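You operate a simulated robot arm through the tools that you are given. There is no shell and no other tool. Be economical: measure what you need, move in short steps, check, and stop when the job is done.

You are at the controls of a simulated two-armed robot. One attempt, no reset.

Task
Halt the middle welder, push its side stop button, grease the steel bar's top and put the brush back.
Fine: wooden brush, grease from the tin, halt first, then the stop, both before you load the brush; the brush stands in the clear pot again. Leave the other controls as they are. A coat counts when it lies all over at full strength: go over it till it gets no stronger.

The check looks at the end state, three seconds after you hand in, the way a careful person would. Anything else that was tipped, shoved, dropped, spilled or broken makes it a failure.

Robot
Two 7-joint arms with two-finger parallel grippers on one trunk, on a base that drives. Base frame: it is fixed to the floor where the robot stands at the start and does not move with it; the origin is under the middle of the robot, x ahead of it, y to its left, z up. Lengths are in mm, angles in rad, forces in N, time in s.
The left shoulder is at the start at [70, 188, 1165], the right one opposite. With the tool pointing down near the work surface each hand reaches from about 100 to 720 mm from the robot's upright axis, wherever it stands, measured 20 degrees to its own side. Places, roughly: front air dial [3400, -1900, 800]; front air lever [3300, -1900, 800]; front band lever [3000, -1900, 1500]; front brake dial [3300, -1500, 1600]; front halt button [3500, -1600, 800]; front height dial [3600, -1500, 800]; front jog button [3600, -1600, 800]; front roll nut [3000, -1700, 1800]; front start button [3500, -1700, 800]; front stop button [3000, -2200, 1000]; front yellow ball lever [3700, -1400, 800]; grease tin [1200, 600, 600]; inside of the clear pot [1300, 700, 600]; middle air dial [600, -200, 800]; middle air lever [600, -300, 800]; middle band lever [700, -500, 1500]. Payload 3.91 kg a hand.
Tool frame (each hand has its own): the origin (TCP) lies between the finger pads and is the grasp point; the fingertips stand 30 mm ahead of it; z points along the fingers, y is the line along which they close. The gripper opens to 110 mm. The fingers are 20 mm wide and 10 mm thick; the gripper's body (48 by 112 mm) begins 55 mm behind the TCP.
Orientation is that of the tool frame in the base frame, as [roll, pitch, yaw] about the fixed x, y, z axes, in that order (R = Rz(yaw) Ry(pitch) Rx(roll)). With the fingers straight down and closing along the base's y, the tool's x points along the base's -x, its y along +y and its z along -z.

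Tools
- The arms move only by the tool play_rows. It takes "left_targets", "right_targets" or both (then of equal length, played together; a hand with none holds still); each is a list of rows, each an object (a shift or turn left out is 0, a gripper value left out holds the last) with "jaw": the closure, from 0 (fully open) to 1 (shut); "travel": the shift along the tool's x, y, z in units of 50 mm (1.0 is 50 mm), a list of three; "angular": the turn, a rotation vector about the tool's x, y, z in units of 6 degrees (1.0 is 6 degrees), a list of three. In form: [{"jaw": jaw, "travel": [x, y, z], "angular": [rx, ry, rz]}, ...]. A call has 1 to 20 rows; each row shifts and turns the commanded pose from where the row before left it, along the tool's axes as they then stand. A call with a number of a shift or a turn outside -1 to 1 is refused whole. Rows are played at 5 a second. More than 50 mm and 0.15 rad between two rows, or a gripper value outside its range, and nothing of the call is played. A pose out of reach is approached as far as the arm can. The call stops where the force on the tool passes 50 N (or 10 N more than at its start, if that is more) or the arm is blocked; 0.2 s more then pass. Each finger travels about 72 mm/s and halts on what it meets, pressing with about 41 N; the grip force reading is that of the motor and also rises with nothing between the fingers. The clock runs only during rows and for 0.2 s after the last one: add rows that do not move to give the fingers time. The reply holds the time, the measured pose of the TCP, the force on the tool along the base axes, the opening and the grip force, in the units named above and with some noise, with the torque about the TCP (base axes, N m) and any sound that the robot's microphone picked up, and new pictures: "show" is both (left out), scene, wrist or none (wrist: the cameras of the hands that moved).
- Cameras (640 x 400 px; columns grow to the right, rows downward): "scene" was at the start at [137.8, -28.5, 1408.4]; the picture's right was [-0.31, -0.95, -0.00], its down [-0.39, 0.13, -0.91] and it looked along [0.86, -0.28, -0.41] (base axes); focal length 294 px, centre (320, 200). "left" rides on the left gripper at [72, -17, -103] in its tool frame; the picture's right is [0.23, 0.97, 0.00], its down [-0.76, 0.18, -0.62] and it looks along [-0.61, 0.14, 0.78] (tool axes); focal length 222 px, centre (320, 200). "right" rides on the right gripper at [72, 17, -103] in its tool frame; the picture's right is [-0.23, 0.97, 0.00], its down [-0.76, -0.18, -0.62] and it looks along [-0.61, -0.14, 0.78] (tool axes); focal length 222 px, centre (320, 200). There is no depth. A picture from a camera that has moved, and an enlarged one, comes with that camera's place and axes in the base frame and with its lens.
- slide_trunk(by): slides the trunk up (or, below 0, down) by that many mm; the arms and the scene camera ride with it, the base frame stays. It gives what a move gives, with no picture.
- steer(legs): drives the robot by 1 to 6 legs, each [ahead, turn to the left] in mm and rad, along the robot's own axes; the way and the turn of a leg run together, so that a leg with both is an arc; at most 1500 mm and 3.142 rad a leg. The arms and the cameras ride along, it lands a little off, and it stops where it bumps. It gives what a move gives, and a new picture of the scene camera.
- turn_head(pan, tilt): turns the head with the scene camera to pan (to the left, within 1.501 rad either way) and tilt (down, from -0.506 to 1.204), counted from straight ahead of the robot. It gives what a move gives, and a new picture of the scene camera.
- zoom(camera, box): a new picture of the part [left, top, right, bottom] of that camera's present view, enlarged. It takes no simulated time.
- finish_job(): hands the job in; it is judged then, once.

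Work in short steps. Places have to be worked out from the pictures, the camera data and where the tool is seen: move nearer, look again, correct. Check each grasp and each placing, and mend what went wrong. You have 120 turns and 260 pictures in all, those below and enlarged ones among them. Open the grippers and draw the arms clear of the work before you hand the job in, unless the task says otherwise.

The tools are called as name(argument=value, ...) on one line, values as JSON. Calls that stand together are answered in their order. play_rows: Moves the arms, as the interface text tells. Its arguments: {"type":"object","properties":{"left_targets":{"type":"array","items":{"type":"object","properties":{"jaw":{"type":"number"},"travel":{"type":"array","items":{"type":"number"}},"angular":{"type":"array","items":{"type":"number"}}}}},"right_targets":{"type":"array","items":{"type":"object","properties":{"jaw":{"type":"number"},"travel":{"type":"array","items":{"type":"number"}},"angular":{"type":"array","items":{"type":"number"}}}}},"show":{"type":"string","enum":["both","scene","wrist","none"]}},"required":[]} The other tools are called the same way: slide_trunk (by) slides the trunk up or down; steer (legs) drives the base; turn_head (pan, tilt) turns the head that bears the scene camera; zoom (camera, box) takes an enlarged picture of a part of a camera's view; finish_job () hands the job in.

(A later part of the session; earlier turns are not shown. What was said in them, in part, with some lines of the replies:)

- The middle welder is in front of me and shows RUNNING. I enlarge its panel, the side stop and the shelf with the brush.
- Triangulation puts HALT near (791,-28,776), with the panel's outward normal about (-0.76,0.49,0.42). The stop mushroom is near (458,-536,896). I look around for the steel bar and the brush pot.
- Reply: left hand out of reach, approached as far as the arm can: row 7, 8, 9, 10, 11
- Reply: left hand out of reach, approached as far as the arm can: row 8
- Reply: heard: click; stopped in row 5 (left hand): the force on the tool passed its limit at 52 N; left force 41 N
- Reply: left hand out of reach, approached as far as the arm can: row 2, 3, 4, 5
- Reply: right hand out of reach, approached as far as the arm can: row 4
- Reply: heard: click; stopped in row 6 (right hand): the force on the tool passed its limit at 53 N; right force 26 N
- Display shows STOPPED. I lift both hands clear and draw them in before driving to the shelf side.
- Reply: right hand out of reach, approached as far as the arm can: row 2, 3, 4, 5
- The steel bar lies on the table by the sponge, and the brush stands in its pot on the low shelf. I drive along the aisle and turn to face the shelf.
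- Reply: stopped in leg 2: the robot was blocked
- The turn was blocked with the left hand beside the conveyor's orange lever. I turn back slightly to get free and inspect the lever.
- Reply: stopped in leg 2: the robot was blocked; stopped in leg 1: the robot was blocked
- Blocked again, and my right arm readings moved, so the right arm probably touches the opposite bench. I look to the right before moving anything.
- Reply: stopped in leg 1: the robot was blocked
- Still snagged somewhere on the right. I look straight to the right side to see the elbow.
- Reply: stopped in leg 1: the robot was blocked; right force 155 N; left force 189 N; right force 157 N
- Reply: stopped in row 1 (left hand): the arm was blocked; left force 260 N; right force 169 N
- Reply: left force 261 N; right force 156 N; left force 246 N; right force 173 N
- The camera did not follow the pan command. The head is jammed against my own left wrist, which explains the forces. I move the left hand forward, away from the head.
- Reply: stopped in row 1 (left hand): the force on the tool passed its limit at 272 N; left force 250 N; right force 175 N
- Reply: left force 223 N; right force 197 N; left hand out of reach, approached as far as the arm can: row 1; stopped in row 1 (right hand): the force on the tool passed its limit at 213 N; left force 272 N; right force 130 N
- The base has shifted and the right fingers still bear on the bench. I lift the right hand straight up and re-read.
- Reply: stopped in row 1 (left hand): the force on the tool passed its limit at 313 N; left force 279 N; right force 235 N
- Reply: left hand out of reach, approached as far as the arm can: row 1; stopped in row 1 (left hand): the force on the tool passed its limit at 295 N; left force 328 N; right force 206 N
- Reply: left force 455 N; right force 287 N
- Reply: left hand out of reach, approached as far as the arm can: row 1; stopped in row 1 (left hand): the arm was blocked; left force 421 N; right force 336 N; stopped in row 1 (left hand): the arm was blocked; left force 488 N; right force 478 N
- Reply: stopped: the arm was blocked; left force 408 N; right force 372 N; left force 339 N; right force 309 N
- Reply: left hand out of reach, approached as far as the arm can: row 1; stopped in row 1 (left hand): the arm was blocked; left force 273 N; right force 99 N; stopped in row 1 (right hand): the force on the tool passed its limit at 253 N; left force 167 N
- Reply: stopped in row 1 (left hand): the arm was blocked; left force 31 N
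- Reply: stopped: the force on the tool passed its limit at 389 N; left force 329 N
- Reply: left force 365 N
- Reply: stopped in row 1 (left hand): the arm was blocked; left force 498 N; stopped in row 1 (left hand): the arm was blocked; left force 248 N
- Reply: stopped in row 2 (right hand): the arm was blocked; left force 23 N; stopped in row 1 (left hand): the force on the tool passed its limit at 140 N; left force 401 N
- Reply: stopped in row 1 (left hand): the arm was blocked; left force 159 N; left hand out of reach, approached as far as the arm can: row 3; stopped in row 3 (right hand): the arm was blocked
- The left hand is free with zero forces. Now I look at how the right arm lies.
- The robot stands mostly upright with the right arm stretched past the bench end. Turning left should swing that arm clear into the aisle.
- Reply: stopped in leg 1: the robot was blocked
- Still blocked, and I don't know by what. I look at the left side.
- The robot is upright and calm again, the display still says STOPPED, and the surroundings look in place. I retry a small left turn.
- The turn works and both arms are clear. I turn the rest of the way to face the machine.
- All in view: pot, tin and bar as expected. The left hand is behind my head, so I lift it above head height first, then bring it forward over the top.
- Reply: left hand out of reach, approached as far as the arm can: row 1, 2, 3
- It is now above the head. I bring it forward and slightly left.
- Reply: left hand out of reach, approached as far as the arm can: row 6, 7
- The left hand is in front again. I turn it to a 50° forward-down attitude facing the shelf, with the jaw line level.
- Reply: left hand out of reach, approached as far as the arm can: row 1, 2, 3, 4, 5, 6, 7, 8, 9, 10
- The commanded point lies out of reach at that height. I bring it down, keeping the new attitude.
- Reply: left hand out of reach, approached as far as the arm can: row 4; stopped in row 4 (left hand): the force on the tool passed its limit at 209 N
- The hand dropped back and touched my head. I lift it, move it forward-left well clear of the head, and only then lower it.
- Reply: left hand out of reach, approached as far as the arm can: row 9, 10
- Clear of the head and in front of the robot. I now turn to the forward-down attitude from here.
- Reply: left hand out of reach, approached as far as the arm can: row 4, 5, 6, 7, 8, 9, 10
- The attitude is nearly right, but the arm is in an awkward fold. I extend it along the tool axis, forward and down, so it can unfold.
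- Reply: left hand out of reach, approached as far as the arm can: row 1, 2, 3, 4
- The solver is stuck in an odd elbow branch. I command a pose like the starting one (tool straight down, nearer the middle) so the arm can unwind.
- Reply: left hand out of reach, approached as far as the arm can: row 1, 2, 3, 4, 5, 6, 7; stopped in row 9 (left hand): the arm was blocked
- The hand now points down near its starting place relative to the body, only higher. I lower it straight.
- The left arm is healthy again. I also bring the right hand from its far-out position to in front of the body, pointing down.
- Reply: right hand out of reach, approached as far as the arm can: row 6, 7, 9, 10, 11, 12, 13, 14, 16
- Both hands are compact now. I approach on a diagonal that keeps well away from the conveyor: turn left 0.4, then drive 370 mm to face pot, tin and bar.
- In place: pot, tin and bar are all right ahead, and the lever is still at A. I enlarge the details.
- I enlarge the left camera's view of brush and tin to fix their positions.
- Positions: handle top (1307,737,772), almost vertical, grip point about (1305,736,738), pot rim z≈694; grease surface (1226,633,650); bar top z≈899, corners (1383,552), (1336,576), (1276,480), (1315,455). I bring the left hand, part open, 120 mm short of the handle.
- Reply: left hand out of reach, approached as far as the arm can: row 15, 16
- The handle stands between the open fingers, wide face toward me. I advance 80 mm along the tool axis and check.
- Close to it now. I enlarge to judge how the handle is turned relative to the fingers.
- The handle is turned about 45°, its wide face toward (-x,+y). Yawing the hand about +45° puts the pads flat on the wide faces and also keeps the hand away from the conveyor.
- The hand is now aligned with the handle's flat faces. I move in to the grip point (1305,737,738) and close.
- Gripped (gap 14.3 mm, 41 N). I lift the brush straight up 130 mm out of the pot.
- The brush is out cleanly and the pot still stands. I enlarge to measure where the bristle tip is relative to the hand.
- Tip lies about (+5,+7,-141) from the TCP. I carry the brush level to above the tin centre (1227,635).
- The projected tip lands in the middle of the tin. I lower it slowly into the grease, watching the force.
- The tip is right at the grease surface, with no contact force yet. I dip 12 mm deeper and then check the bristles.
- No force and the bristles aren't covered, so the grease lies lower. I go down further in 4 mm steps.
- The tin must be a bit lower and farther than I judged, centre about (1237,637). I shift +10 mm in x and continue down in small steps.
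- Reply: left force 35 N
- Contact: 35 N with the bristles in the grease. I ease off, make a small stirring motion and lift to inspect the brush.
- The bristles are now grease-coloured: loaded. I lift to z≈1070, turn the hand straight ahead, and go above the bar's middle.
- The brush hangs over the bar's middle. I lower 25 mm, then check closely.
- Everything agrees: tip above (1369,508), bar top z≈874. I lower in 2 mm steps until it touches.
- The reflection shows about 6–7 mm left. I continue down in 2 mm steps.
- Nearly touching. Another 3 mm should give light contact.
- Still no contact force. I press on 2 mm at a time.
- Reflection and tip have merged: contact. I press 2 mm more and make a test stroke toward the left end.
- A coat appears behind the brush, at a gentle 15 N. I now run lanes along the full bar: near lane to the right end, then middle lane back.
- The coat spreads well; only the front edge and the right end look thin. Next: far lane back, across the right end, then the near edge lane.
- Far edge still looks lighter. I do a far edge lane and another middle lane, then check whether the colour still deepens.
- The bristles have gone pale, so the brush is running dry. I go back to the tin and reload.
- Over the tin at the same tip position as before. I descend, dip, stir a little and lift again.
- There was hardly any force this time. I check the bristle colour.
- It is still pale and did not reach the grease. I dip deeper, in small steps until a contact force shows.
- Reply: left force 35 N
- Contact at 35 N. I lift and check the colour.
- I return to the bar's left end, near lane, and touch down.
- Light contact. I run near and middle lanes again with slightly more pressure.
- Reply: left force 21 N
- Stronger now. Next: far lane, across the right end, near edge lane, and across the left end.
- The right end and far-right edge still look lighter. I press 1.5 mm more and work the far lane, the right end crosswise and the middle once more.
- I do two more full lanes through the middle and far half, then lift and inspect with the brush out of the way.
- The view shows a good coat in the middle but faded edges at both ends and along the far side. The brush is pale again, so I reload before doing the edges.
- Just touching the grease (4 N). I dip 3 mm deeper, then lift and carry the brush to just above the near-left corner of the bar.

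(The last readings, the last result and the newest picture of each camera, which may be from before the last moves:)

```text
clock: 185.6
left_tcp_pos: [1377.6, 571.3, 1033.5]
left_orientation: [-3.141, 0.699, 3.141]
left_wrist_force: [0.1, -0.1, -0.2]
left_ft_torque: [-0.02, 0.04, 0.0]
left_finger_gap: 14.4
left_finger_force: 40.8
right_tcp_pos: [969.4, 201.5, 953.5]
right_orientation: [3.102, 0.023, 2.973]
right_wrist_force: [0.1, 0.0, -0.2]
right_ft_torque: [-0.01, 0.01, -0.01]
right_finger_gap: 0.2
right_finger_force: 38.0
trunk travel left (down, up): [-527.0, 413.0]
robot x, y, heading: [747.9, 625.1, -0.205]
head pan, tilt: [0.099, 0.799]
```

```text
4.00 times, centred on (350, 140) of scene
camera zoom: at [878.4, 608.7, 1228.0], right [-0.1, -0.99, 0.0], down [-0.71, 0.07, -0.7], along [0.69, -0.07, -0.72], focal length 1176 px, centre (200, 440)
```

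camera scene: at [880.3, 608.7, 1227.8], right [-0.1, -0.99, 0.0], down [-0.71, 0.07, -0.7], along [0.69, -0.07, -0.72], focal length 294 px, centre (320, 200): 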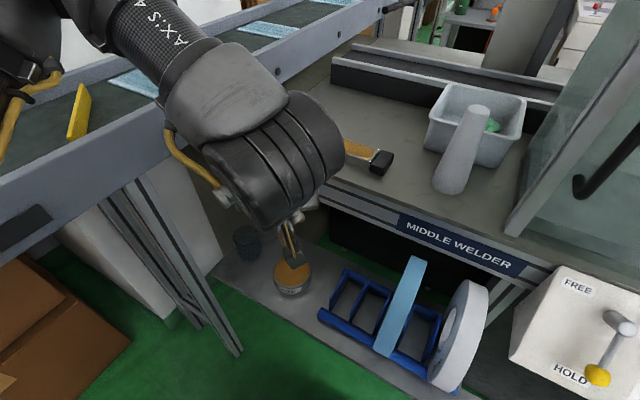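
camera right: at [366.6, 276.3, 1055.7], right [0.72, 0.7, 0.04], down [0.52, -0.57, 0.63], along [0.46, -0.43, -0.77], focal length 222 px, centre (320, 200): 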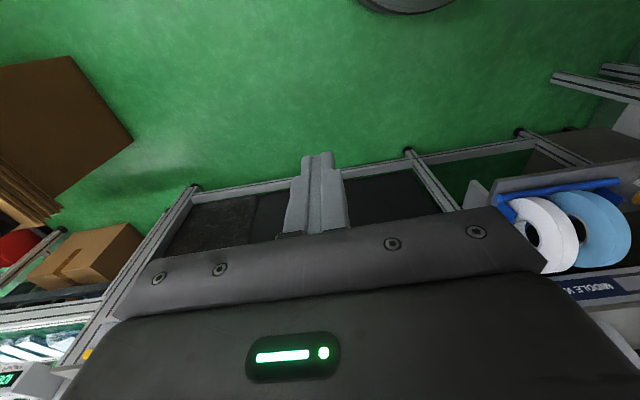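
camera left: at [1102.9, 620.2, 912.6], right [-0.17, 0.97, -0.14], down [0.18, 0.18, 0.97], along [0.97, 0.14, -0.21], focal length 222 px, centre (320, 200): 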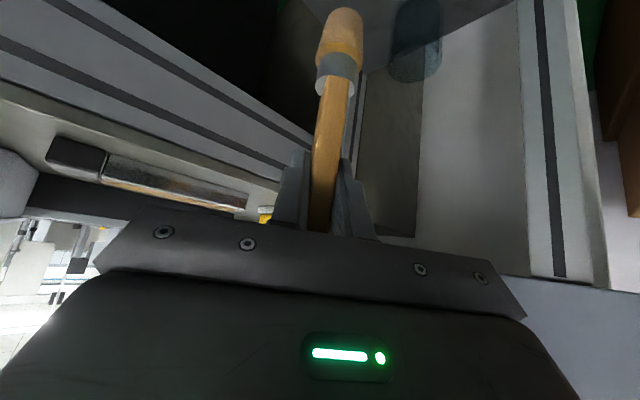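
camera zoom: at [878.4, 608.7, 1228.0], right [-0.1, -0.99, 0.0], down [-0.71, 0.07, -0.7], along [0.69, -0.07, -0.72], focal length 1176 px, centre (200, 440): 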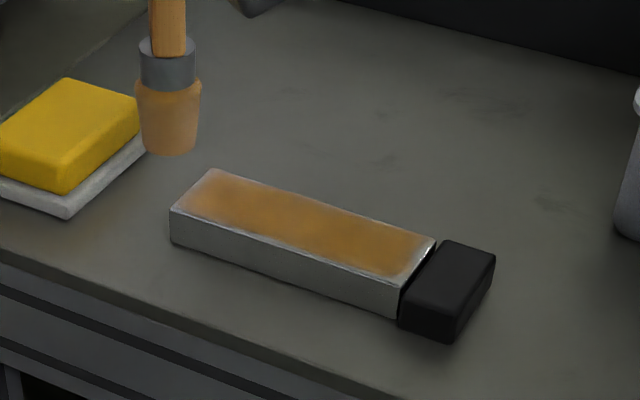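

Loaded again. I touch down and run the perimeter with the brush slightly over the edges: near edge, right end, far edge.

play_rows(left_targets=[{"travel": [0.476, 0, 0.567]}, {"travel": [0.026, 0, 0.031]}, {"travel": [0.16, -0.3, -0.135]}, {"travel": [0.16, -0.3, -0.135]}, {"travel": [0.16, -0.3, -0.135]}, {"travel": [0.16, -0.3, -0.135]}, {"travel": [0.16, -0.3, -0.135]}, {"travel": [0.16, -0.3, -0.135]}, {"travel": [0.16, -0.3, -0.135]}, {"travel": [-0.14, -0.133, 0.118]}, {"travel": [-0.14, -0.133, 0.118]}, {"travel": [-0.14, -0.133, 0.118]}, {"travel": [-0.16, 0.3, 0.135]}, {"travel": [-0.16, 0.3, 0.135]}, {"travel": [-0.16, 0.3, 0.135]}, {"travel": [-0.16, 0.3, 0.135]}, {"travel": [-0.16, 0.3, 0.135]}, {"travel": [-0.16, 0.3, 0.135]}, {"travel": [-0.16, 0.3, 0.135]}, {}], show="none")

zoom(camera="scene", box=[290, 90, 410, 190])

```text
clock: 189.8
left_tcp_pos: [1402.7, 550.8, 994.4]
left_orientation: [3.141, 0.701, 3.138]
left_wrist_force: [-3.7, -4.5, 22.1]
left_ft_torque: [-0.61, 0.31, 0.0]
left_finger_gap: 14.4
left_finger_force: 41.0
right_tcp_pos: [967.7, 202.3, 954.2]
right_orientation: [3.1, 0.024, 2.973]
right_wrist_force: [0.9, -0.1, 0.0]
right_ft_torque: [-0.02, -0.03, 0.02]
right_finger_gap: 0.0
right_finger_force: 38.0
trunk travel left (down, up): [-527.0, 413.0]
robot x, y, heading: [749.3, 628.7, -0.202]
head pan, tilt: [0.099, 0.799]
```

```text
4.00 times, centred on (350, 140) of scene
camera zoom: at [876.1, 608.5, 1228.3], right [-0.1, -0.99, 0.0], down [-0.71, 0.07, -0.7], along [0.7, -0.07, -0.71], focal length 1176 px, centre (200, 440)
```

zoom: 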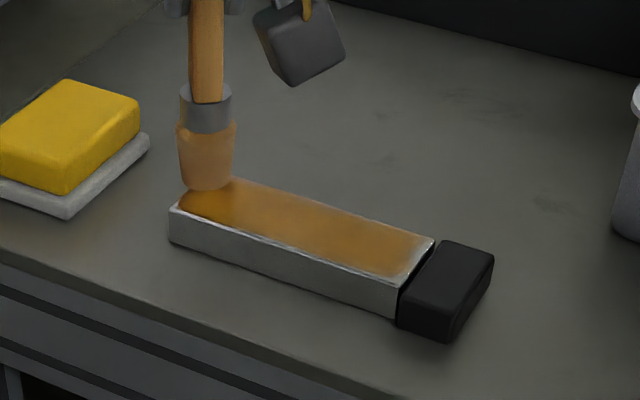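

Left end is getting stronger. I cross the left end both ways, run the far edge again and cross the right end, then lift to inspect.

play_rows(left_targets=[{"travel": [0.14, 0.133, -0.118]}, {"travel": [0.14, 0.133, -0.118]}, {"travel": [0.14, 0.133, -0.118]}, {"travel": [-0.14, -0.133, 0.118]}, {"travel": [-0.14, -0.133, 0.118]}, {"travel": [-0.14, -0.133, 0.118]}, {"travel": [0.16, -0.3, -0.135]}, {"travel": [0.16, -0.3, -0.135]}, {"travel": [0.16, -0.3, -0.135]}, {"travel": [0.16, -0.3, -0.135]}, {"travel": [0.16, -0.3, -0.135]}, {"travel": [0.16, -0.3, -0.135]}, {"travel": [0.16, -0.3, -0.135]}, {"travel": [0.14, 0.133, -0.118]}, {"travel": [0.14, 0.133, -0.118]}, {"travel": [0.14, 0.133, -0.118]}, {"travel": [-0.14, -0.133, 0.118]}, {"travel": [-0.5, 0, -0.6]}, {"travel": [-0.5, 0, -0.6]}, {}], show="none")

zoom(camera="scene", box=[300, 110, 400, 180])

```text
clock: 194.0
left_tcp_pos: [1313.5, 459.0, 1068.9]
left_orientation: [3.141, 0.695, 3.139]
left_wrist_force: [0.7, 0.3, -0.4]
left_ft_torque: [0.01, 0.02, -0.03]
left_finger_gap: 14.0
left_finger_force: 40.7
right_tcp_pos: [971.0, 202.3, 954.9]
right_orientation: [3.102, 0.021, 2.972]
right_wrist_force: [-0.1, 0.4, -0.5]
right_ft_torque: [0.02, 0.02, -0.02]
right_finger_gap: 0.1
right_finger_force: 37.8
trunk travel left (down, up): [-527.0, 413.0]
robot x, y, heading: [750.4, 627.4, -0.196]
head pan, tilt: [0.099, 0.799]
```

```text
5.71 times, centred on (350, 145) of scene
camera zoom: at [881.0, 608.7, 1227.6], right [-0.1, -0.99, 0.0], down [-0.71, 0.07, -0.7], along [0.69, -0.07, -0.72], focal length 1679 px, centre (149, 514)
```

zoom: 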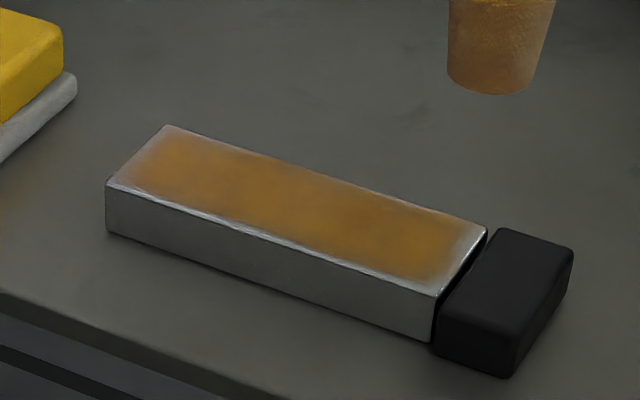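

It looks the same as before this pass: the colour no longer deepens, and the edge fade looks like shading. For certainty I do one more pair of full lanes with the loaded brush.

play_rows(left_targets=[{"travel": [0.5, 0, 0.6]}, {"travel": [0.5, 0, 0.6]}, {"travel": [0.08, 0.07, -0.05]}, {"travel": [-0.165, 0.31, 0.139]}, {"travel": [-0.165, 0.31, 0.139]}, {"travel": [-0.165, 0.31, 0.139]}, {"travel": [-0.165, 0.31, 0.139]}, {"travel": [-0.165, 0.31, 0.139]}, {"travel": [-0.165, 0.31, 0.139]}, {"travel": [-0.165, 0.31, 0.139]}, {"travel": [-0.136, -0.129, 0.115]}, {"travel": [-0.136, -0.129, 0.115]}, {"travel": [0.163, -0.305, -0.137]}, {"travel": [0.163, -0.305, -0.137]}, {"travel": [0.163, -0.305, -0.137]}, {"travel": [0.163, -0.305, -0.137]}, {"travel": [0.163, -0.305, -0.137]}, {"travel": [0.163, -0.305, -0.137]}, {"travel": [0.163, -0.305, -0.137]}, {}], show="none")

play_rows(left_targets=[{"travel": [-0.5, 0, -0.6]}, {"travel": [-0.5, 0, -0.6]}, {}], show="none")

zoom(camera="scene", box=[300, 110, 400, 180])

zoom(camera="left", box=[220, 0, 560, 190])

```text
clock: 198.2
left_tcp_pos: [1325.8, 452.6, 992.7]
left_orientation: [-3.14, 0.699, -3.14]
left_wrist_force: [3.8, 5.2, 24.7]
left_ft_torque: [0.69, -0.67, 0.03]
left_finger_gap: 14.4
left_finger_force: 41.0
right_tcp_pos: [969.6, 204.3, 955.6]
right_orientation: [3.103, 0.025, 2.972]
right_wrist_force: [0.2, 0.1, 0.3]
right_ft_torque: [0.01, 0.01, -0.02]
right_finger_gap: 0.0
right_finger_force: 37.4
trunk travel left (down, up): [-527.0, 413.0]
robot x, y, heading: [755.8, 626.0, -0.207]
head pan, tilt: [0.099, 0.799]
```

```text
clock: 199.0
left_tcp_pos: [1334.8, 460.1, 1067.7]
left_orientation: [-3.124, 0.681, -3.113]
left_wrist_force: [0.1, 0.3, 0.2]
left_ft_torque: [0.0, -0.02, -0.01]
left_finger_gap: 14.3
left_finger_force: 40.9
right_tcp_pos: [971.6, 202.2, 954.0]
right_orientation: [3.101, 0.022, 2.972]
right_wrist_force: [0.0, 0.1, 0.3]
right_ft_torque: [0.04, 0.0, 0.01]
right_finger_gap: 0.1
right_finger_force: 37.4
trunk travel left (down, up): [-527.0, 413.0]
robot x, y, heading: [750.6, 627.0, -0.201]
head pan, tilt: [0.099, 0.799]
```

```text
5.71 times, centred on (350, 145) of scene
camera zoom: at [880.0, 608.2, 1227.7], right [-0.1, -0.99, 0.0], down [-0.71, 0.08, -0.7], along [0.69, -0.07, -0.72], focal length 1679 px, centre (149, 514)
```

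zoom: 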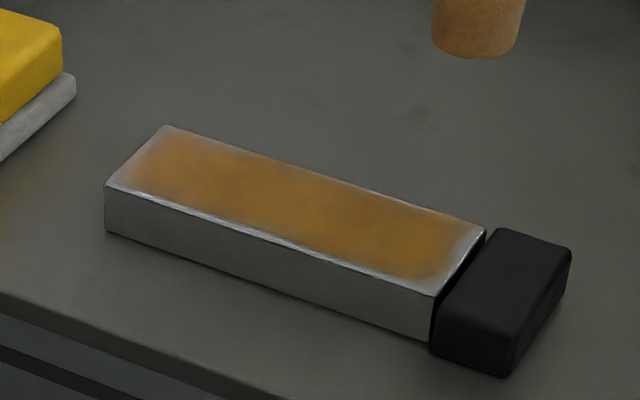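

```text
1.88 times, centred on (390, 95) of left
camera zoom: at [1213.5, 441.9, 1103.7], right [-0.19, 0.97, -0.16], down [0.2, 0.19, 0.96], along [0.96, 0.15, -0.23], focal length 418 px, centre (188, 398)
```

zoom: 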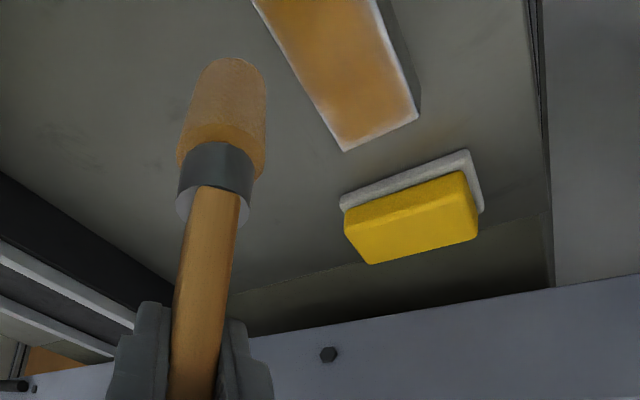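

The left-camera view shows the left end improved, with only the near-left corner and near edge still pale. I do the near edge and left end again with more overhang.

play_rows(left_targets=[{"travel": [0.347, 0.328, -0.292]}, {"travel": [0.5, 0, 0.6]}, {"travel": [0.5, 0, 0.6]}, {"travel": [-0.146, 0.274, 0.123]}, {"travel": [-0.146, 0.274, 0.123]}, {"travel": [-0.146, 0.274, 0.123]}, {"travel": [-0.146, 0.274, 0.123]}, {"travel": [-0.146, 0.274, 0.123]}, {"travel": [-0.146, 0.274, 0.123]}, {"travel": [-0.146, 0.274, 0.123]}, {"travel": [-0.146, 0.274, 0.123]}, {"travel": [-0.118, -0.111, 0.099]}, {"travel": [-0.118, -0.111, 0.099]}, {"travel": [-0.118, -0.111, 0.099]}, {"travel": [-0.118, -0.111, 0.099]}, {"travel": [0.118, 0.111, -0.099]}, {"travel": [0.118, 0.111, -0.099]}, {"travel": [0.118, 0.111, -0.099]}, {"travel": [0.118, 0.111, -0.099]}, {}], show="none")

play_rows(left_targets=[{"travel": [0.146, -0.274, -0.123]}, {"travel": [0.146, -0.274, -0.123]}, {"travel": [0.146, -0.274, -0.123]}, {"travel": [0.146, -0.274, -0.123]}, {"travel": [0.146, -0.274, -0.123]}, {"travel": [0.146, -0.274, -0.123]}, {"travel": [0.146, -0.274, -0.123]}, {"travel": [0.146, -0.274, -0.123]}, {"travel": [-0.118, -0.111, 0.099]}, {"travel": [-0.118, -0.111, 0.099]}, {"travel": [-0.118, -0.111, 0.099]}, {"travel": [-0.118, -0.111, 0.099]}, {"travel": [0.118, 0.111, -0.099]}, {"travel": [0.118, 0.111, -0.099]}, {"travel": [0.118, 0.111, -0.099]}, {"travel": [-0.5, 0, -0.6]}, {"travel": [-0.5, 0, -0.6]}, {}], show="none")

zoom(camera="scene", box=[300, 110, 400, 180])

zoom(camera="left", box=[220, 0, 560, 190])

```text
clock: 203.2
left_tcp_pos: [1379.9, 577.9, 992.3]
left_orientation: [3.14, 0.701, -3.141]
left_wrist_force: [3.8, -3.2, 17.6]
left_ft_torque: [-0.53, -0.5, 0.0]
left_finger_gap: 14.0
left_finger_force: 41.2
right_tcp_pos: [969.6, 203.2, 954.5]
right_orientation: [3.102, 0.023, 2.973]
right_wrist_force: [0.0, -0.3, 0.1]
right_ft_torque: [0.0, -0.01, 0.02]
right_finger_gap: 0.1
right_finger_force: 38.2
trunk travel left (down, up): [-527.0, 413.0]
robot x, y, heading: [748.9, 628.0, -0.202]
head pan, tilt: [0.099, 0.799]
```

```text
clock: 207.0
left_tcp_pos: [1312.1, 462.9, 1068.5]
left_orientation: [-3.141, 0.695, 3.139]
left_wrist_force: [0.5, -0.1, 0.1]
left_ft_torque: [-0.01, 0.04, -0.01]
left_finger_gap: 14.3
left_finger_force: 40.5
right_tcp_pos: [971.2, 203.2, 954.0]
right_orientation: [3.103, 0.022, 2.973]
right_wrist_force: [1.4, -0.1, -0.2]
right_ft_torque: [0.01, 0.0, 0.01]
right_finger_gap: 0.0
right_finger_force: 37.8
trunk travel left (down, up): [-527.0, 413.0]
robot x, y, heading: [748.9, 625.1, -0.2]
head pan, tilt: [0.099, 0.799]
```

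```text
5.71 times, centred on (350, 145) of scene
camera zoom: at [880.3, 609.1, 1227.8], right [-0.1, -0.99, 0.0], down [-0.71, 0.07, -0.7], along [0.69, -0.07, -0.72], focal length 1679 px, centre (149, 514)
```

zoom: 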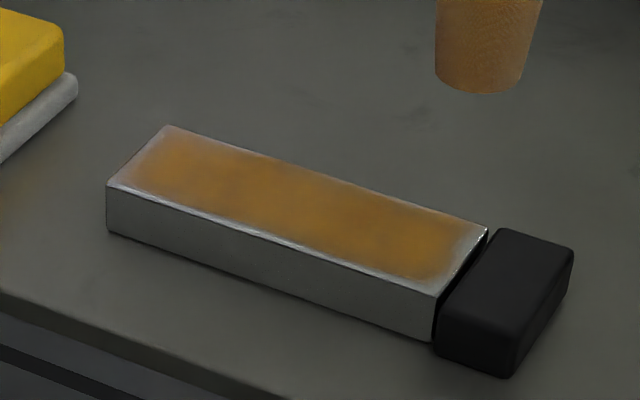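

```text
1.88 times, centred on (390, 95) of left
camera zoom: at [1189.5, 447.0, 1102.7], right [-0.17, 0.97, -0.14], down [0.18, 0.18, 0.97], along [0.97, 0.14, -0.21], focal length 418 px, centre (188, 398)
```

zoom: 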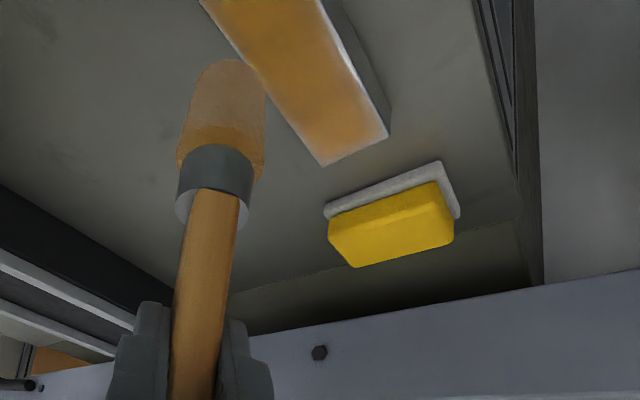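

Nearly uniform now; only tiny pale bits at the left end and the right end remain, and the brush is pale. One last reload and end pass to be sure.

play_rows(left_targets=[{"travel": [0.27, 0.692, -0.226]}, {"travel": [0.27, 0.692, -0.226]}, {"travel": [0.27, 0.692, -0.226]}, {"travel": [0.27, 0.692, -0.226]}, {"travel": [0.27, 0.692, -0.226]}, {"travel": [0.551, 0, 0.657]}, {"travel": [0.551, 0, 0.657]}, {"travel": [0.551, 0, 0.657]}, {"travel": [0.551, 0, 0.657]}, {"travel": [0.551, 0, 0.657]}, {"travel": [0.551, 0, 0.657]}, {"travel": [0.551, 0, 0.657]}, {"travel": [0.051, 0, 0.061]}, {"travel": [0.051, 0, 0.061]}, {"travel": [0.051, 0, 0.061]}, {"travel": [0.051, 0, 0.061]}, {"travel": [0.03, 0, 0.036]}, {"travel": [0.03, 0, 0.036]}, {}], show="none")

```text
clock: 211.0
left_tcp_pos: [1224.1, 635.6, 752.1]
left_orientation: [-3.141, 0.701, 3.139]
left_wrist_force: [-0.2, 1.0, 16.2]
left_ft_torque: [-0.01, -0.18, -0.01]
left_finger_gap: 14.0
left_finger_force: 41.1
right_tcp_pos: [969.9, 202.7, 955.5]
right_orientation: [3.101, 0.021, 2.972]
right_wrist_force: [0.2, 0.1, 0.0]
right_ft_torque: [0.0, -0.01, 0.03]
right_finger_gap: 0.1
right_finger_force: 37.7
trunk travel left (down, up): [-527.0, 413.0]
robot x, y, heading: [753.5, 631.5, -0.204]
head pan, tilt: [0.099, 0.799]
```

Good contact, 16 N. I stir briefly, lift, and return to the near-left corner, touching down there.

play_rows(left_targets=[{"travel": [0.02, 0, 0.023]}, {"travel": [0, 0.08, 0]}, {"travel": [0, -0.08, 0]}, {"travel": [-0.57, 0, -0.68]}, {"travel": [-0.57, 0, -0.68]}, {"travel": [-0.57, 0, -0.68]}, {"travel": [-0.57, 0, -0.68]}, {"travel": [-0.57, 0, -0.68]}, {"travel": [-0.57, 0, -0.68]}, {"travel": [-0.57, 0, -0.68]}, {"travel": [-0.592, -0.31, 0.497]}, {"travel": [-0.592, -0.31, 0.497]}, {"travel": [-0.592, -0.31, 0.497]}, {"travel": [-0.592, -0.31, 0.497]}, {"travel": [0.37, 0, 0.44]}, {"travel": [0.36, 0, 0.43]}, {}], show="none")

```text
clock: 214.6
left_tcp_pos: [1376.8, 574.0, 1001.1]
left_orientation: [3.141, 0.698, 3.141]
left_wrist_force: [0.1, -1.5, 0.2]
left_ft_torque: [0.02, -0.01, -0.03]
left_finger_gap: 14.5
left_finger_force: 41.0
right_tcp_pos: [970.5, 203.3, 954.8]
right_orientation: [3.103, 0.022, 2.971]
right_wrist_force: [-0.3, 0.0, -0.2]
right_ft_torque: [-0.01, 0.01, -0.01]
right_finger_gap: 0.0
right_finger_force: 37.7
trunk travel left (down, up): [-527.0, 413.0]
robot x, y, heading: [751.0, 627.9, -0.21]
head pan, tilt: [0.099, 0.799]
```

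I lower the last 10 mm and do: left end both ways, near edge, right end, far edge, middle, then lift and inspect.

play_rows(left_targets=[{"travel": [0.128, 0, 0.153]}, {"travel": [-0.118, -0.111, 0.099]}, {"travel": [-0.118, -0.111, 0.099]}, {"travel": [-0.118, -0.111, 0.099]}, {"travel": [-0.118, -0.111, 0.099]}, {"travel": [0.118, 0.111, -0.099]}, {"travel": [0.118, 0.111, -0.099]}, {"travel": [0.118, 0.111, -0.099]}, {"travel": [0.118, 0.111, -0.099]}, {"travel": [0.167, -0.313, -0.141]}, {"travel": [0.167, -0.313, -0.141]}, {"travel": [0.167, -0.313, -0.141]}, {"travel": [0.167, -0.313, -0.141]}, {"travel": [0.167, -0.313, -0.141]}, {"travel": [0.167, -0.313, -0.141]}, {"travel": [0.167, -0.313, -0.141]}, {"travel": [-0.118, -0.111, 0.099]}, {"travel": [-0.118, -0.111, 0.099]}, {"travel": [-0.118, -0.111, 0.099]}, {"travel": [-0.118, -0.111, 0.099]}], show="none")

play_rows(left_targets=[{"travel": [-0.167, 0.313, 0.141]}, {"travel": [-0.167, 0.313, 0.141]}, {"travel": [-0.167, 0.313, 0.141]}, {"travel": [-0.167, 0.313, 0.141]}, {"travel": [-0.167, 0.313, 0.141]}, {"travel": [-0.167, 0.313, 0.141]}, {"travel": [-0.167, 0.313, 0.141]}, {"travel": [0.118, 0.111, -0.099]}, {"travel": [0.118, 0.111, -0.099]}, {"travel": [0.163, -0.305, -0.137]}, {"travel": [0.163, -0.305, -0.137]}, {"travel": [0.163, -0.305, -0.137]}, {"travel": [0.163, -0.305, -0.137]}, {"travel": [0.163, -0.305, -0.137]}, {"travel": [0.163, -0.305, -0.137]}, {"travel": [0.163, -0.305, -0.137]}, {"travel": [-0.5, 0, -0.6]}, {"travel": [-0.5, 0, -0.6]}, {}], show="none")

zoom(camera="scene", box=[300, 110, 400, 180])

zoom(camera="left", box=[220, 0, 560, 190])

```text
clock: 218.8
left_tcp_pos: [1330.8, 442.1, 992.9]
left_orientation: [-3.141, 0.701, -3.142]
left_wrist_force: [-5.2, 3.4, 17.6]
left_ft_torque: [0.44, 0.38, 0.07]
left_finger_gap: 14.3
left_finger_force: 40.4
right_tcp_pos: [969.2, 203.6, 956.0]
right_orientation: [3.102, 0.024, 2.973]
right_wrist_force: [-0.7, 0.5, -0.1]
right_ft_torque: [-0.01, 0.01, 0.02]
right_finger_gap: 0.0
right_finger_force: 37.9
trunk travel left (down, up): [-527.0, 413.0]
robot x, y, heading: [750.4, 624.4, -0.205]
head pan, tilt: [0.099, 0.799]
```

```text
clock: 222.8
left_tcp_pos: [1322.5, 456.7, 1067.8]
left_orientation: [-3.141, 0.694, -3.139]
left_wrist_force: [0.4, -0.5, -0.9]
left_ft_torque: [0.02, -0.02, 0.01]
left_finger_gap: 14.3
left_finger_force: 41.3
right_tcp_pos: [972.2, 202.2, 953.9]
right_orientation: [3.101, 0.02, 2.973]
right_wrist_force: [0.2, 0.1, -0.5]
right_ft_torque: [0.0, 0.01, 0.0]
right_finger_gap: 0.0
right_finger_force: 37.8
trunk travel left (down, up): [-527.0, 413.0]
robot x, y, heading: [750.0, 625.0, -0.204]
head pan, tilt: [0.099, 0.799]
```

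```text
5.71 times, centred on (350, 145) of scene
camera zoom: at [880.4, 608.7, 1227.7], right [-0.1, -0.99, 0.0], down [-0.71, 0.07, -0.7], along [0.69, -0.07, -0.72], focal length 1679 px, centre (149, 514)
```

zoom: 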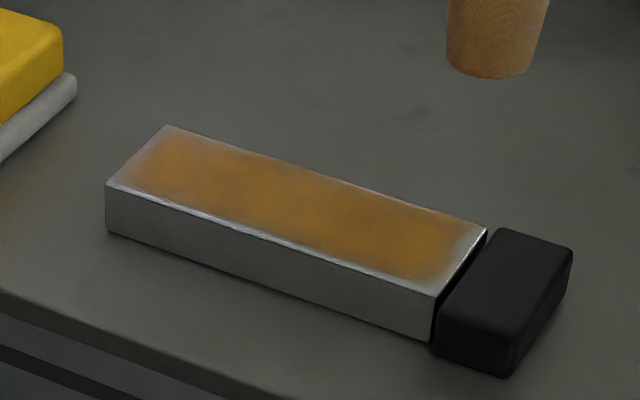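

```text
1.88 times, centred on (390, 95) of left
camera zoom: at [1198.2, 440.6, 1101.3], right [-0.18, 0.97, -0.15], down [0.19, 0.18, 0.97], along [0.97, 0.14, -0.21], focal length 418 px, centre (188, 398)
```

zoom: 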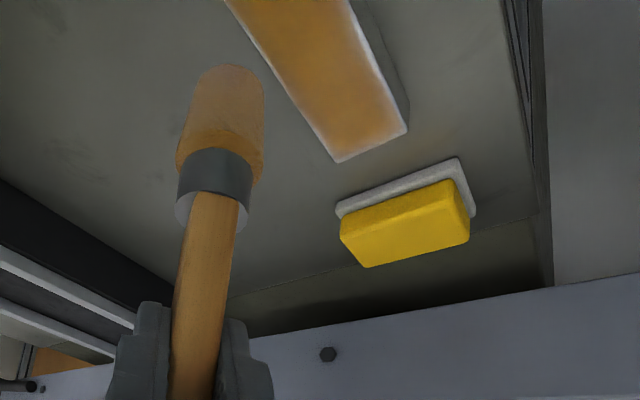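

No change any more: the coat is at full strength. Now I take the brush back: over the shelf, lower, and turn to the same 45° yaw as at pick-up.

play_rows(left_targets=[{"travel": [0.294, 0.72, -0.247]}, {"travel": [0.294, 0.72, -0.247]}, {"travel": [0.294, 0.72, -0.247]}, {"travel": [0.294, 0.72, -0.247]}, {"travel": [0.294, 0.72, -0.247]}, {"travel": [0.615, 0, 0.735]}, {"travel": [0.615, 0, 0.735]}, {"travel": [0.615, 0, 0.735]}, {"travel": [0.615, 0, 0.735]}, {"angular": [-0.603, 0, -0.719]}, {"angular": [-0.603, 0, -0.719]}, {"angular": [-0.603, 0, -0.719]}, {"angular": [-0.603, 0, -0.719]}, {"angular": [-0.603, 0, -0.719]}, {"angular": [-0.603, 0, -0.719]}, {"angular": [-0.603, 0, -0.719]}, {"angular": [-0.603, 0, -0.719]}, {}], show="scene")

```text
clock: 226.6
left_tcp_pos: [1223.4, 636.0, 876.9]
left_orientation: [3.14, 0.697, -2.355]
left_wrist_force: [-0.7, 0.8, 0.3]
left_ft_torque: [-0.02, 0.03, -0.01]
left_finger_gap: 14.3
left_finger_force: 40.9
right_tcp_pos: [970.7, 203.4, 955.0]
right_orientation: [3.103, 0.023, 2.971]
right_wrist_force: [0.5, -0.2, -0.3]
right_ft_torque: [-0.01, -0.01, 0.01]
right_finger_gap: 0.0
right_finger_force: 37.4
trunk travel left (down, up): [-527.0, 413.0]
robot x, y, heading: [746.8, 625.2, -0.202]
head pan, tilt: [0.099, 0.799]
camera scene: at [879.6, 609.6, 1227.9], right [-0.1, -0.99, 0.0], down [-0.71, 0.07, -0.7], along [0.69, -0.07, -0.72], focal length 294 px, centre (320, 200)
```

scene: 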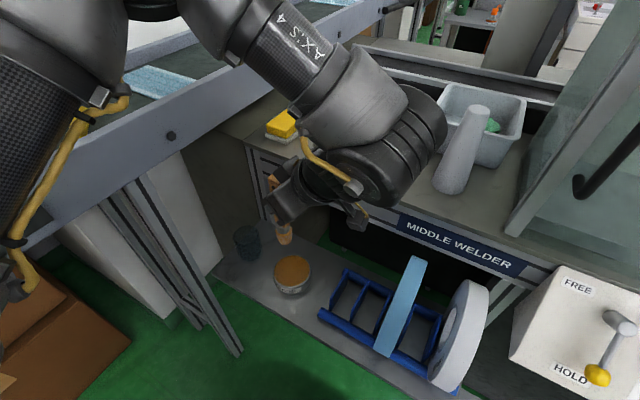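

I move to directly above the pot at the pick-up position and check the alignment.

play_rows(left_targets=[{"travel": [-0.498, 0.064, 0.419]}, {"travel": [-0.498, 0.064, 0.419]}, {"travel": [-0.498, 0.064, 0.419]}, {"travel": [-0.498, 0.064, 0.419]}, {}], show="none")

zoom(camera="scene", box=[180, 140, 330, 300])

zoom(camera="left", box=[240, 0, 440, 240])

```text
clock: 227.8
left_tcp_pos: [1306.0, 737.2, 876.1]
left_orientation: [3.139, 0.701, -2.357]
left_wrist_force: [0.2, -0.4, -0.2]
left_ft_torque: [0.03, -0.01, 0.01]
left_finger_gap: 14.2
left_finger_force: 41.3
right_tcp_pos: [970.1, 202.0, 953.3]
right_orientation: [3.1, 0.02, 2.972]
right_wrist_force: [-0.5, 0.5, -0.1]
right_ft_torque: [0.02, -0.06, 0.01]
right_finger_gap: 0.0
right_finger_force: 37.2
trunk travel left (down, up): [-527.0, 413.0]
robot x, y, heading: [750.6, 623.4, -0.206]
head pan, tilt: [0.099, 0.799]
```

```text
2.50 times, centred on (255, 220) of scene
camera zoom: at [879.1, 608.4, 1227.9], right [-0.1, -0.99, 0.0], down [-0.71, 0.08, -0.7], along [0.69, -0.07, -0.72], focal length 735 px, centre (482, 150)
```

zoom: 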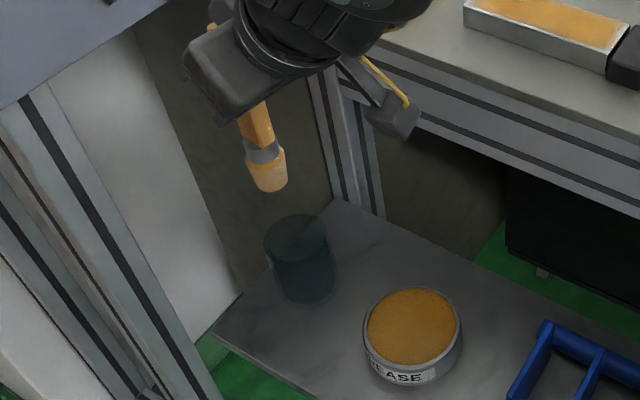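

```text
1.67 times, centred on (340, 120) of left
camera zoom: at [1230.8, 640.0, 909.7], right [-0.81, 0.57, -0.14], down [0.0, 0.25, 0.97], along [0.58, 0.78, -0.21], focal length 370 px, centre (287, 333)
```

zoom: 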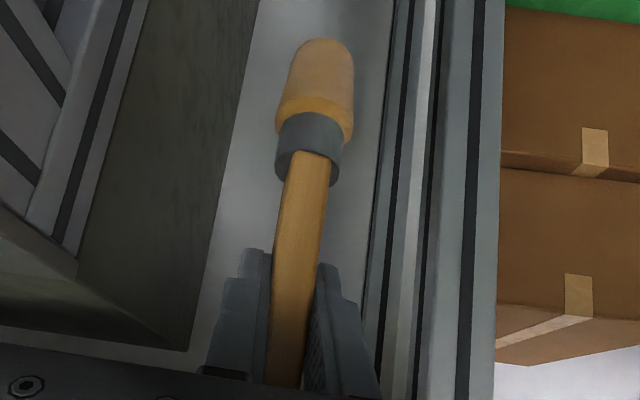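

Tip at about (1312,747), pot centre about (1305,740). I shift by (-6,-5) mm and lower the brush into the pot most of the way.

play_rows(left_targets=[{"travel": [0.119, 0.014, -0.1]}, {"travel": [0.36, 0, 0.43]}, {"travel": [0.26, 0, 0.31]}, {"travel": [0.26, 0, 0.31]}, {"travel": [0.26, 0, 0.31]}, {"travel": [0.26, 0, 0.31]}, {}], show="none")

zoom(camera="scene", box=[180, 180, 330, 300])

zoom(camera="left", box=[220, 0, 460, 240])

```text
clock: 229.4
left_tcp_pos: [1300.1, 733.8, 767.6]
left_orientation: [-3.141, 0.698, -2.356]
left_wrist_force: [-0.1, -0.5, -0.8]
left_ft_torque: [0.0, -0.02, 0.0]
left_finger_gap: 14.3
left_finger_force: 40.7
right_tcp_pos: [970.6, 202.5, 954.7]
right_orientation: [3.102, 0.022, 2.972]
right_wrist_force: [-0.3, 0.3, -0.6]
right_ft_torque: [-0.01, 0.02, -0.02]
right_finger_gap: 0.3
right_finger_force: 37.8
trunk travel left (down, up): [-527.0, 413.0]
robot x, y, heading: [749.8, 627.6, -0.202]
head pan, tilt: [0.099, 0.799]
```

```text
3.33 times, centred on (255, 240) of scene
camera zoom: at [879.3, 609.5, 1227.9], right [-0.1, -0.99, 0.0], down [-0.71, 0.07, -0.7], along [0.69, -0.07, -0.72], focal length 980 px, centre (537, 67)
```

zoom: 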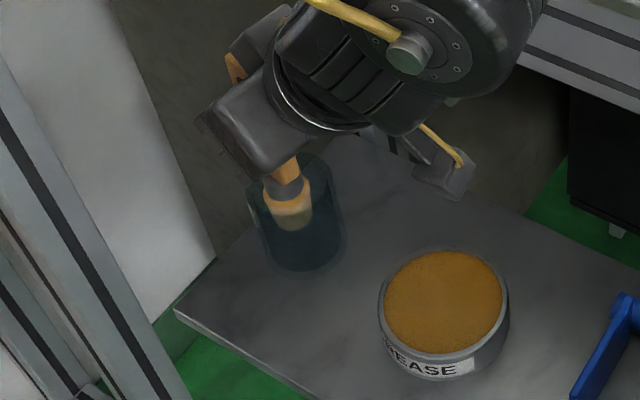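

```text
1.67 times, centred on (340, 120) of left
camera zoom: at [1224.6, 635.8, 801.2], right [-0.81, 0.57, -0.15], down [0.0, 0.25, 0.97], along [0.58, 0.78, -0.21], focal length 370 px, centre (287, 333)
```

zoom: 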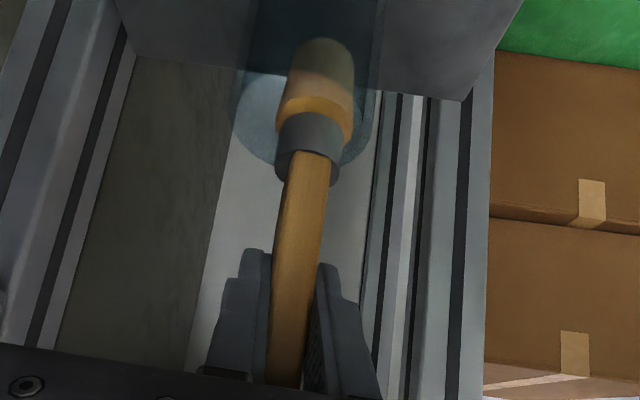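

The brush is inside the pot. I shift 5 mm to centre it and lower until it stands on the bottom.

play_rows(left_targets=[{"travel": [0, -0.1, 0]}, {"travel": [0.13, 0, 0.153]}, {"travel": [0.13, 0, 0.153]}, {"travel": [0.051, 0, 0.061]}, {"travel": [0.039, 0, 0.046]}, {"travel": [0.039, 0, 0.046]}, {}], show="none")

zoom(camera="left", box=[220, 0, 460, 240])

```text
clock: 231.0
left_tcp_pos: [1303.2, 730.4, 738.7]
left_orientation: [3.141, 0.699, -2.356]
left_wrist_force: [-0.6, 0.6, -0.2]
left_ft_torque: [-0.03, 0.02, -0.01]
left_finger_gap: 14.3
left_finger_force: 41.2
right_tcp_pos: [970.8, 203.1, 955.7]
right_orientation: [3.103, 0.021, 2.974]
right_wrist_force: [0.4, 0.0, -0.1]
right_ft_torque: [-0.03, 0.0, 0.02]
right_finger_gap: 0.0
right_finger_force: 37.6
trunk travel left (down, up): [-527.0, 413.0]
robot x, y, heading: [751.0, 627.6, -0.205]
head pan, tilt: [0.099, 0.799]
```

```text
1.67 times, centred on (340, 120) of left
camera zoom: at [1228.4, 631.8, 771.1], right [-0.81, 0.57, -0.15], down [0.0, 0.25, 0.97], along [0.58, 0.78, -0.21], focal length 370 px, centre (287, 333)
```

zoom: 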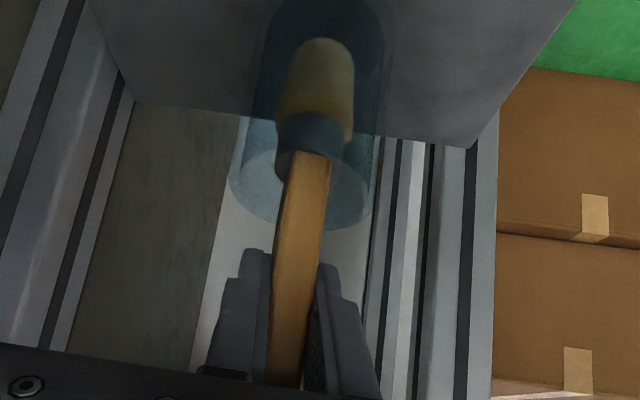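

Centred, no contact yet. I continue down in small steps.

play_rows(left_targets=[{"travel": [0.039, 0, 0.046]}, {"travel": [0.039, 0, 0.046]}, {"travel": [0.026, 0, 0.031]}, {"travel": [0.026, 0, 0.031]}, {}], show="none")

```text
clock: 232.2
left_tcp_pos: [1304.0, 729.3, 728.4]
left_orientation: [3.138, 0.699, -2.357]
left_wrist_force: [0.1, 0.2, 0.3]
left_ft_torque: [0.0, 0.0, 0.0]
left_finger_gap: 14.3
left_finger_force: 40.8
right_tcp_pos: [970.1, 202.2, 953.8]
right_orientation: [3.101, 0.022, 2.972]
right_wrist_force: [0.0, -1.2, -1.1]
right_ft_torque: [0.0, -0.02, -0.01]
right_finger_gap: 0.1
right_finger_force: 37.5
trunk travel left (down, up): [-527.0, 413.0]
robot x, y, heading: [750.0, 626.5, -0.201]
head pan, tilt: [0.099, 0.799]
```

Still free. I lower another few millimetres, stopping at contact.

play_rows(left_targets=[{"travel": [0.026, 0, 0.031]}, {"travel": [0.026, 0, 0.031]}, {"travel": [0.02, 0, 0.023]}, {}], show="none")

zoom(camera="scene", box=[200, 190, 320, 290])

```text
clock: 233.2
left_tcp_pos: [1303.1, 729.2, 724.8]
left_orientation: [-3.139, 0.703, -2.354]
left_wrist_force: [1.4, 0.4, 22.3]
left_ft_torque: [0.19, -0.23, -0.05]
left_finger_gap: 14.3
left_finger_force: 40.7
right_tcp_pos: [969.6, 201.6, 954.3]
right_orientation: [3.102, 0.023, 2.973]
right_wrist_force: [-1.2, 0.0, -0.3]
right_ft_torque: [0.01, -0.03, -0.05]
right_finger_gap: 0.0
right_finger_force: 37.1
trunk travel left (down, up): [-527.0, 413.0]
robot x, y, heading: [750.6, 626.8, -0.201]
head pan, tilt: [0.099, 0.799]
```

```text
4.00 times, centred on (260, 240) of scene
camera zoom: at [877.2, 608.9, 1228.4], right [-0.1, -0.99, 0.0], down [-0.71, 0.07, -0.7], along [0.69, -0.07, -0.72], focal length 1176 px, centre (560, 40)
```

zoom: 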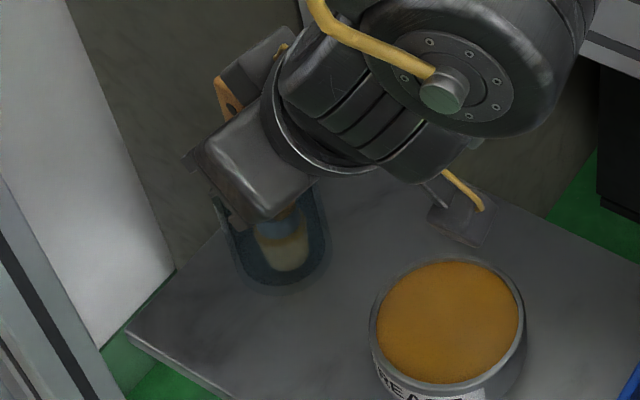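

It stands on the bottom. I relieve the pressure by 2 mm and open the fingers gently.

play_rows(left_targets=[{"travel": [-0.026, 0, -0.031]}, {"jaw": 0.8}, {"jaw": 0.7}, {"jaw": 0.55}, {"jaw": 0.4}, {}, {}], show="none")

zoom(camera="left", box=[220, 0, 460, 240])

```text
clock: 234.8
left_tcp_pos: [1303.7, 728.8, 724.7]
left_orientation: [3.14, 0.699, -2.357]
left_wrist_force: [0.9, 0.0, -0.3]
left_ft_torque: [-0.03, -0.01, 0.02]
left_finger_gap: 66.3
left_finger_force: 0.1
right_tcp_pos: [970.6, 203.5, 954.5]
right_orientation: [3.103, 0.023, 2.973]
right_wrist_force: [-0.7, 0.6, -0.2]
right_ft_torque: [0.0, -0.01, -0.02]
right_finger_gap: 0.0
right_finger_force: 37.3
trunk travel left (down, up): [-527.0, 413.0]
robot x, y, heading: [751.1, 628.1, -0.202]
head pan, tilt: [0.099, 0.799]
```

```text
1.67 times, centred on (340, 120) of left
camera zoom: at [1228.5, 632.1, 757.4], right [-0.81, 0.57, -0.15], down [0.0, 0.25, 0.97], along [0.58, 0.78, -0.21], focal length 370 px, centre (287, 333)
```

zoom: 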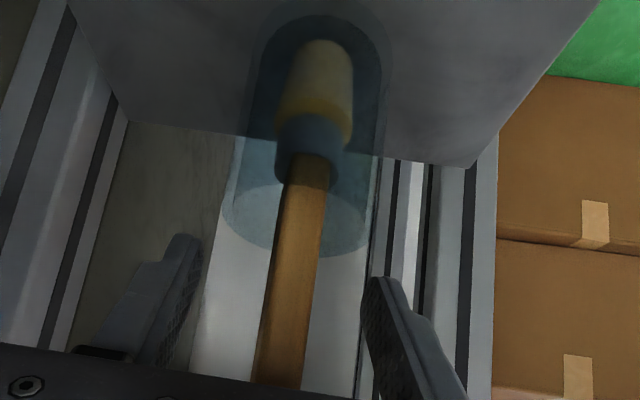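

Released: the brush stands in the pot by itself. I back straight out along the tool axis (away from conveyor and pot).

play_rows(left_targets=[{"travel": [0, 0, -0.4]}, {"travel": [0, 0, -0.6]}, {"travel": [0, 0, -0.9]}, {"travel": [0, 0, -0.9]}, {}], show="both")

zoom(camera="scene", box=[190, 180, 350, 300])

```text
clock: 236.0
left_tcp_pos: [1242.3, 665.9, 830.6]
left_orientation: [3.142, 0.697, -2.357]
left_wrist_force: [0.3, 0.7, 0.2]
left_ft_torque: [0.03, -0.02, -0.02]
left_finger_gap: 66.0
left_finger_force: 0.1
right_tcp_pos: [971.8, 202.3, 954.1]
right_orientation: [3.103, 0.02, 2.973]
right_wrist_force: [0.3, -0.5, 0.2]
right_ft_torque: [-0.01, 0.01, 0.03]
right_finger_gap: 0.1
right_finger_force: 37.8
trunk travel left (down, up): [-527.0, 413.0]
robot x, y, heading: [751.6, 627.8, -0.204]
head pan, tilt: [0.099, 0.799]
camera scene: at [880.6, 609.9, 1227.8], right [-0.1, -0.99, 0.0], down [-0.71, 0.07, -0.7], along [0.69, -0.07, -0.72], focal length 294 px, centre (320, 200)
camera left: at [1166.0, 569.0, 864.6], right [-0.81, 0.57, -0.14], down [0.0, 0.25, 0.97], along [0.58, 0.78, -0.21], focal length 222 px, centre (320, 200)
```

scene: 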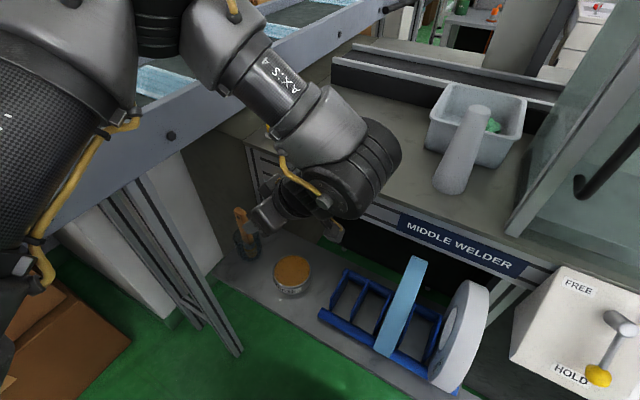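
left: 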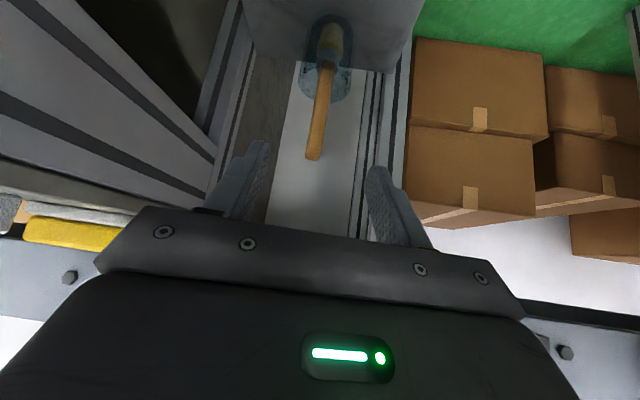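

```text
3.33 times, centred on (270, 240) of scene
camera zoom: at [880.6, 609.9, 1227.8], right [-0.1, -0.99, 0.0], down [-0.71, 0.07, -0.7], along [0.69, -0.07, -0.72], focal length 980 px, centre (487, 67)
```

zoom: 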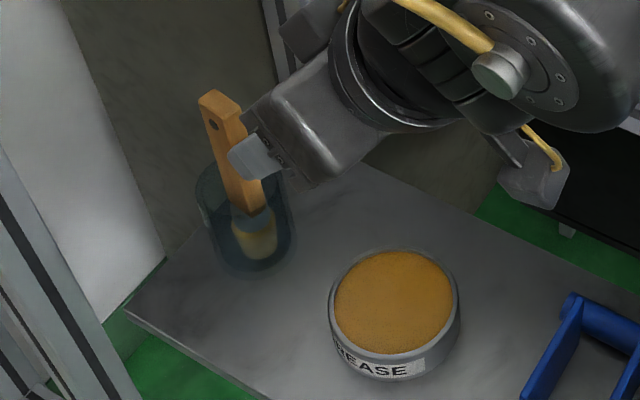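

The brush stands in the pot and the tin is in place. I raise the left hand, open both grippers, and back the robot away the way it came.

play_rows(left_targets=[{"jaw": 0, "travel": [0, 0, -0.8]}, {"travel": [-0.55, 0, -0.65]}, {"travel": [-0.55, 0, -0.65]}, {"travel": [-0.55, 0, -0.65]}, {"travel": [-0.55, 0, -0.65]}, {}], right_targets=[{"travel": [0, 0, -0.8]}, {"jaw": 0, "travel": [0, 0, -0.8]}, {}, {}, {}, {}], show="none")

steer(legs=[[-250, 0]])

turn_head(pan=-0.2, tilt=0.5)

```text
clock: 237.4
left_tcp_pos: [1222.5, 646.3, 1032.0]
left_orientation: [3.139, 0.699, -2.358]
left_wrist_force: [-0.2, -0.6, 1.1]
left_ft_torque: [0.01, -0.01, -0.01]
left_finger_gap: 110.2
left_finger_force: 0.2
right_tcp_pos: [967.7, 200.3, 1034.3]
right_orientation: [3.103, 0.021, 2.971]
right_wrist_force: [0.0, 0.9, -0.2]
right_ft_torque: [0.01, 0.01, -0.02]
right_finger_gap: 110.0
right_finger_force: 0.1
trunk travel left (down, up): [-527.0, 413.0]
robot x, y, heading: [747.3, 626.0, -0.206]
head pan, tilt: [0.099, 0.799]
```

```text
clock: 239.2
left_tcp_pos: [976.2, 697.7, 1031.4]
left_orientation: [3.141, 0.696, -2.358]
left_wrist_force: [-0.9, 0.1, -0.3]
left_ft_torque: [0.01, 0.01, 0.02]
left_finger_gap: 109.9
left_finger_force: 0.0
right_tcp_pos: [722.7, 250.9, 1035.3]
right_orientation: [3.104, 0.024, 2.972]
right_wrist_force: [-1.5, 0.1, 0.2]
right_ft_torque: [-0.01, -0.02, 0.0]
right_finger_gap: 109.9
right_finger_force: 0.1
trunk travel left (down, up): [-527.0, 413.0]
robot x, y, heading: [503.3, 678.3, -0.206]
head pan, tilt: [0.099, 0.799]
camera scene: at [633.9, 659.0, 1227.9], right [-0.11, -0.99, 0.0], down [-0.71, 0.08, -0.7], along [0.69, -0.07, -0.72], focal length 294 px, centre (320, 200)
```

scene: 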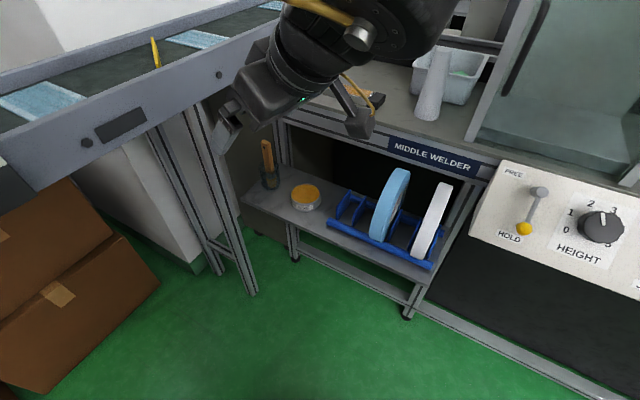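

```text
clock: 240.0
left_tcp_pos: [977.1, 697.2, 1032.8]
left_orientation: [3.139, 0.698, -2.357]
left_wrist_force: [-0.7, -0.5, 1.5]
left_ft_torque: [0.0, 0.0, 0.03]
left_finger_gap: 110.3
left_finger_force: 0.1
right_tcp_pos: [721.8, 249.8, 1034.7]
right_orientation: [3.103, 0.02, 2.972]
right_wrist_force: [-0.4, 0.2, -0.6]
right_ft_torque: [-0.02, -0.01, -0.03]
right_finger_gap: 110.2
right_finger_force: 0.1
trunk travel left (down, up): [-527.0, 413.0]
robot x, y, heading: [502.1, 679.3, -0.206]
head pan, tilt: [-0.201, 0.499]
camera scene: at [637.8, 631.3, 1253.7], right [-0.39, -0.92, 0.0], down [-0.44, 0.19, -0.88], along [0.81, -0.35, -0.48], focal length 294 px, centre (320, 200)
```

scene: 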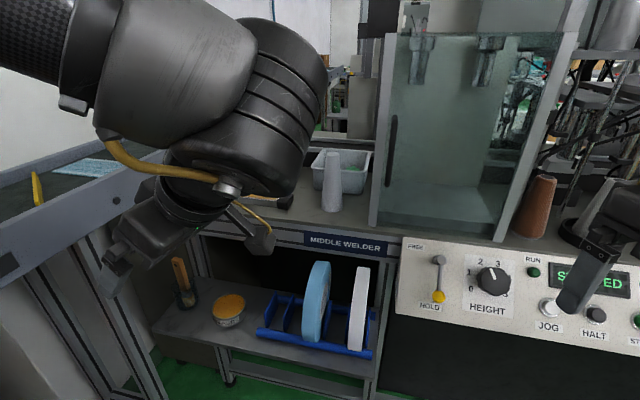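

All is in order: the welder reads STOPPED, the brush stands in the pot, the bar is coated, and both grippers are open and clear. I hand in.

finish_job()

```text
The job is handed in.
```

I halted the middle welder, pushed its side stop, greased the top of the steel bar until more passes made no difference, and stood the brush back in the clear pot. Its display reads STOPPED.

Three things could count against it:
- **Opposite bench:** while I was driving, my right arm caught on it and leaned hard, over 400 N at the worst. The robot tipped about 15° before I freed it. What I could see there looked in place, but I did not check every item.
- **Conveyor lever:** my left hand stopped right beside the orange A/B lever and may have touched it. It still stands at A.
- **Bar ends:** they still look slightly paler than the middle, and the brush touched the edge of the black end cap. I saw no grease on the cap.
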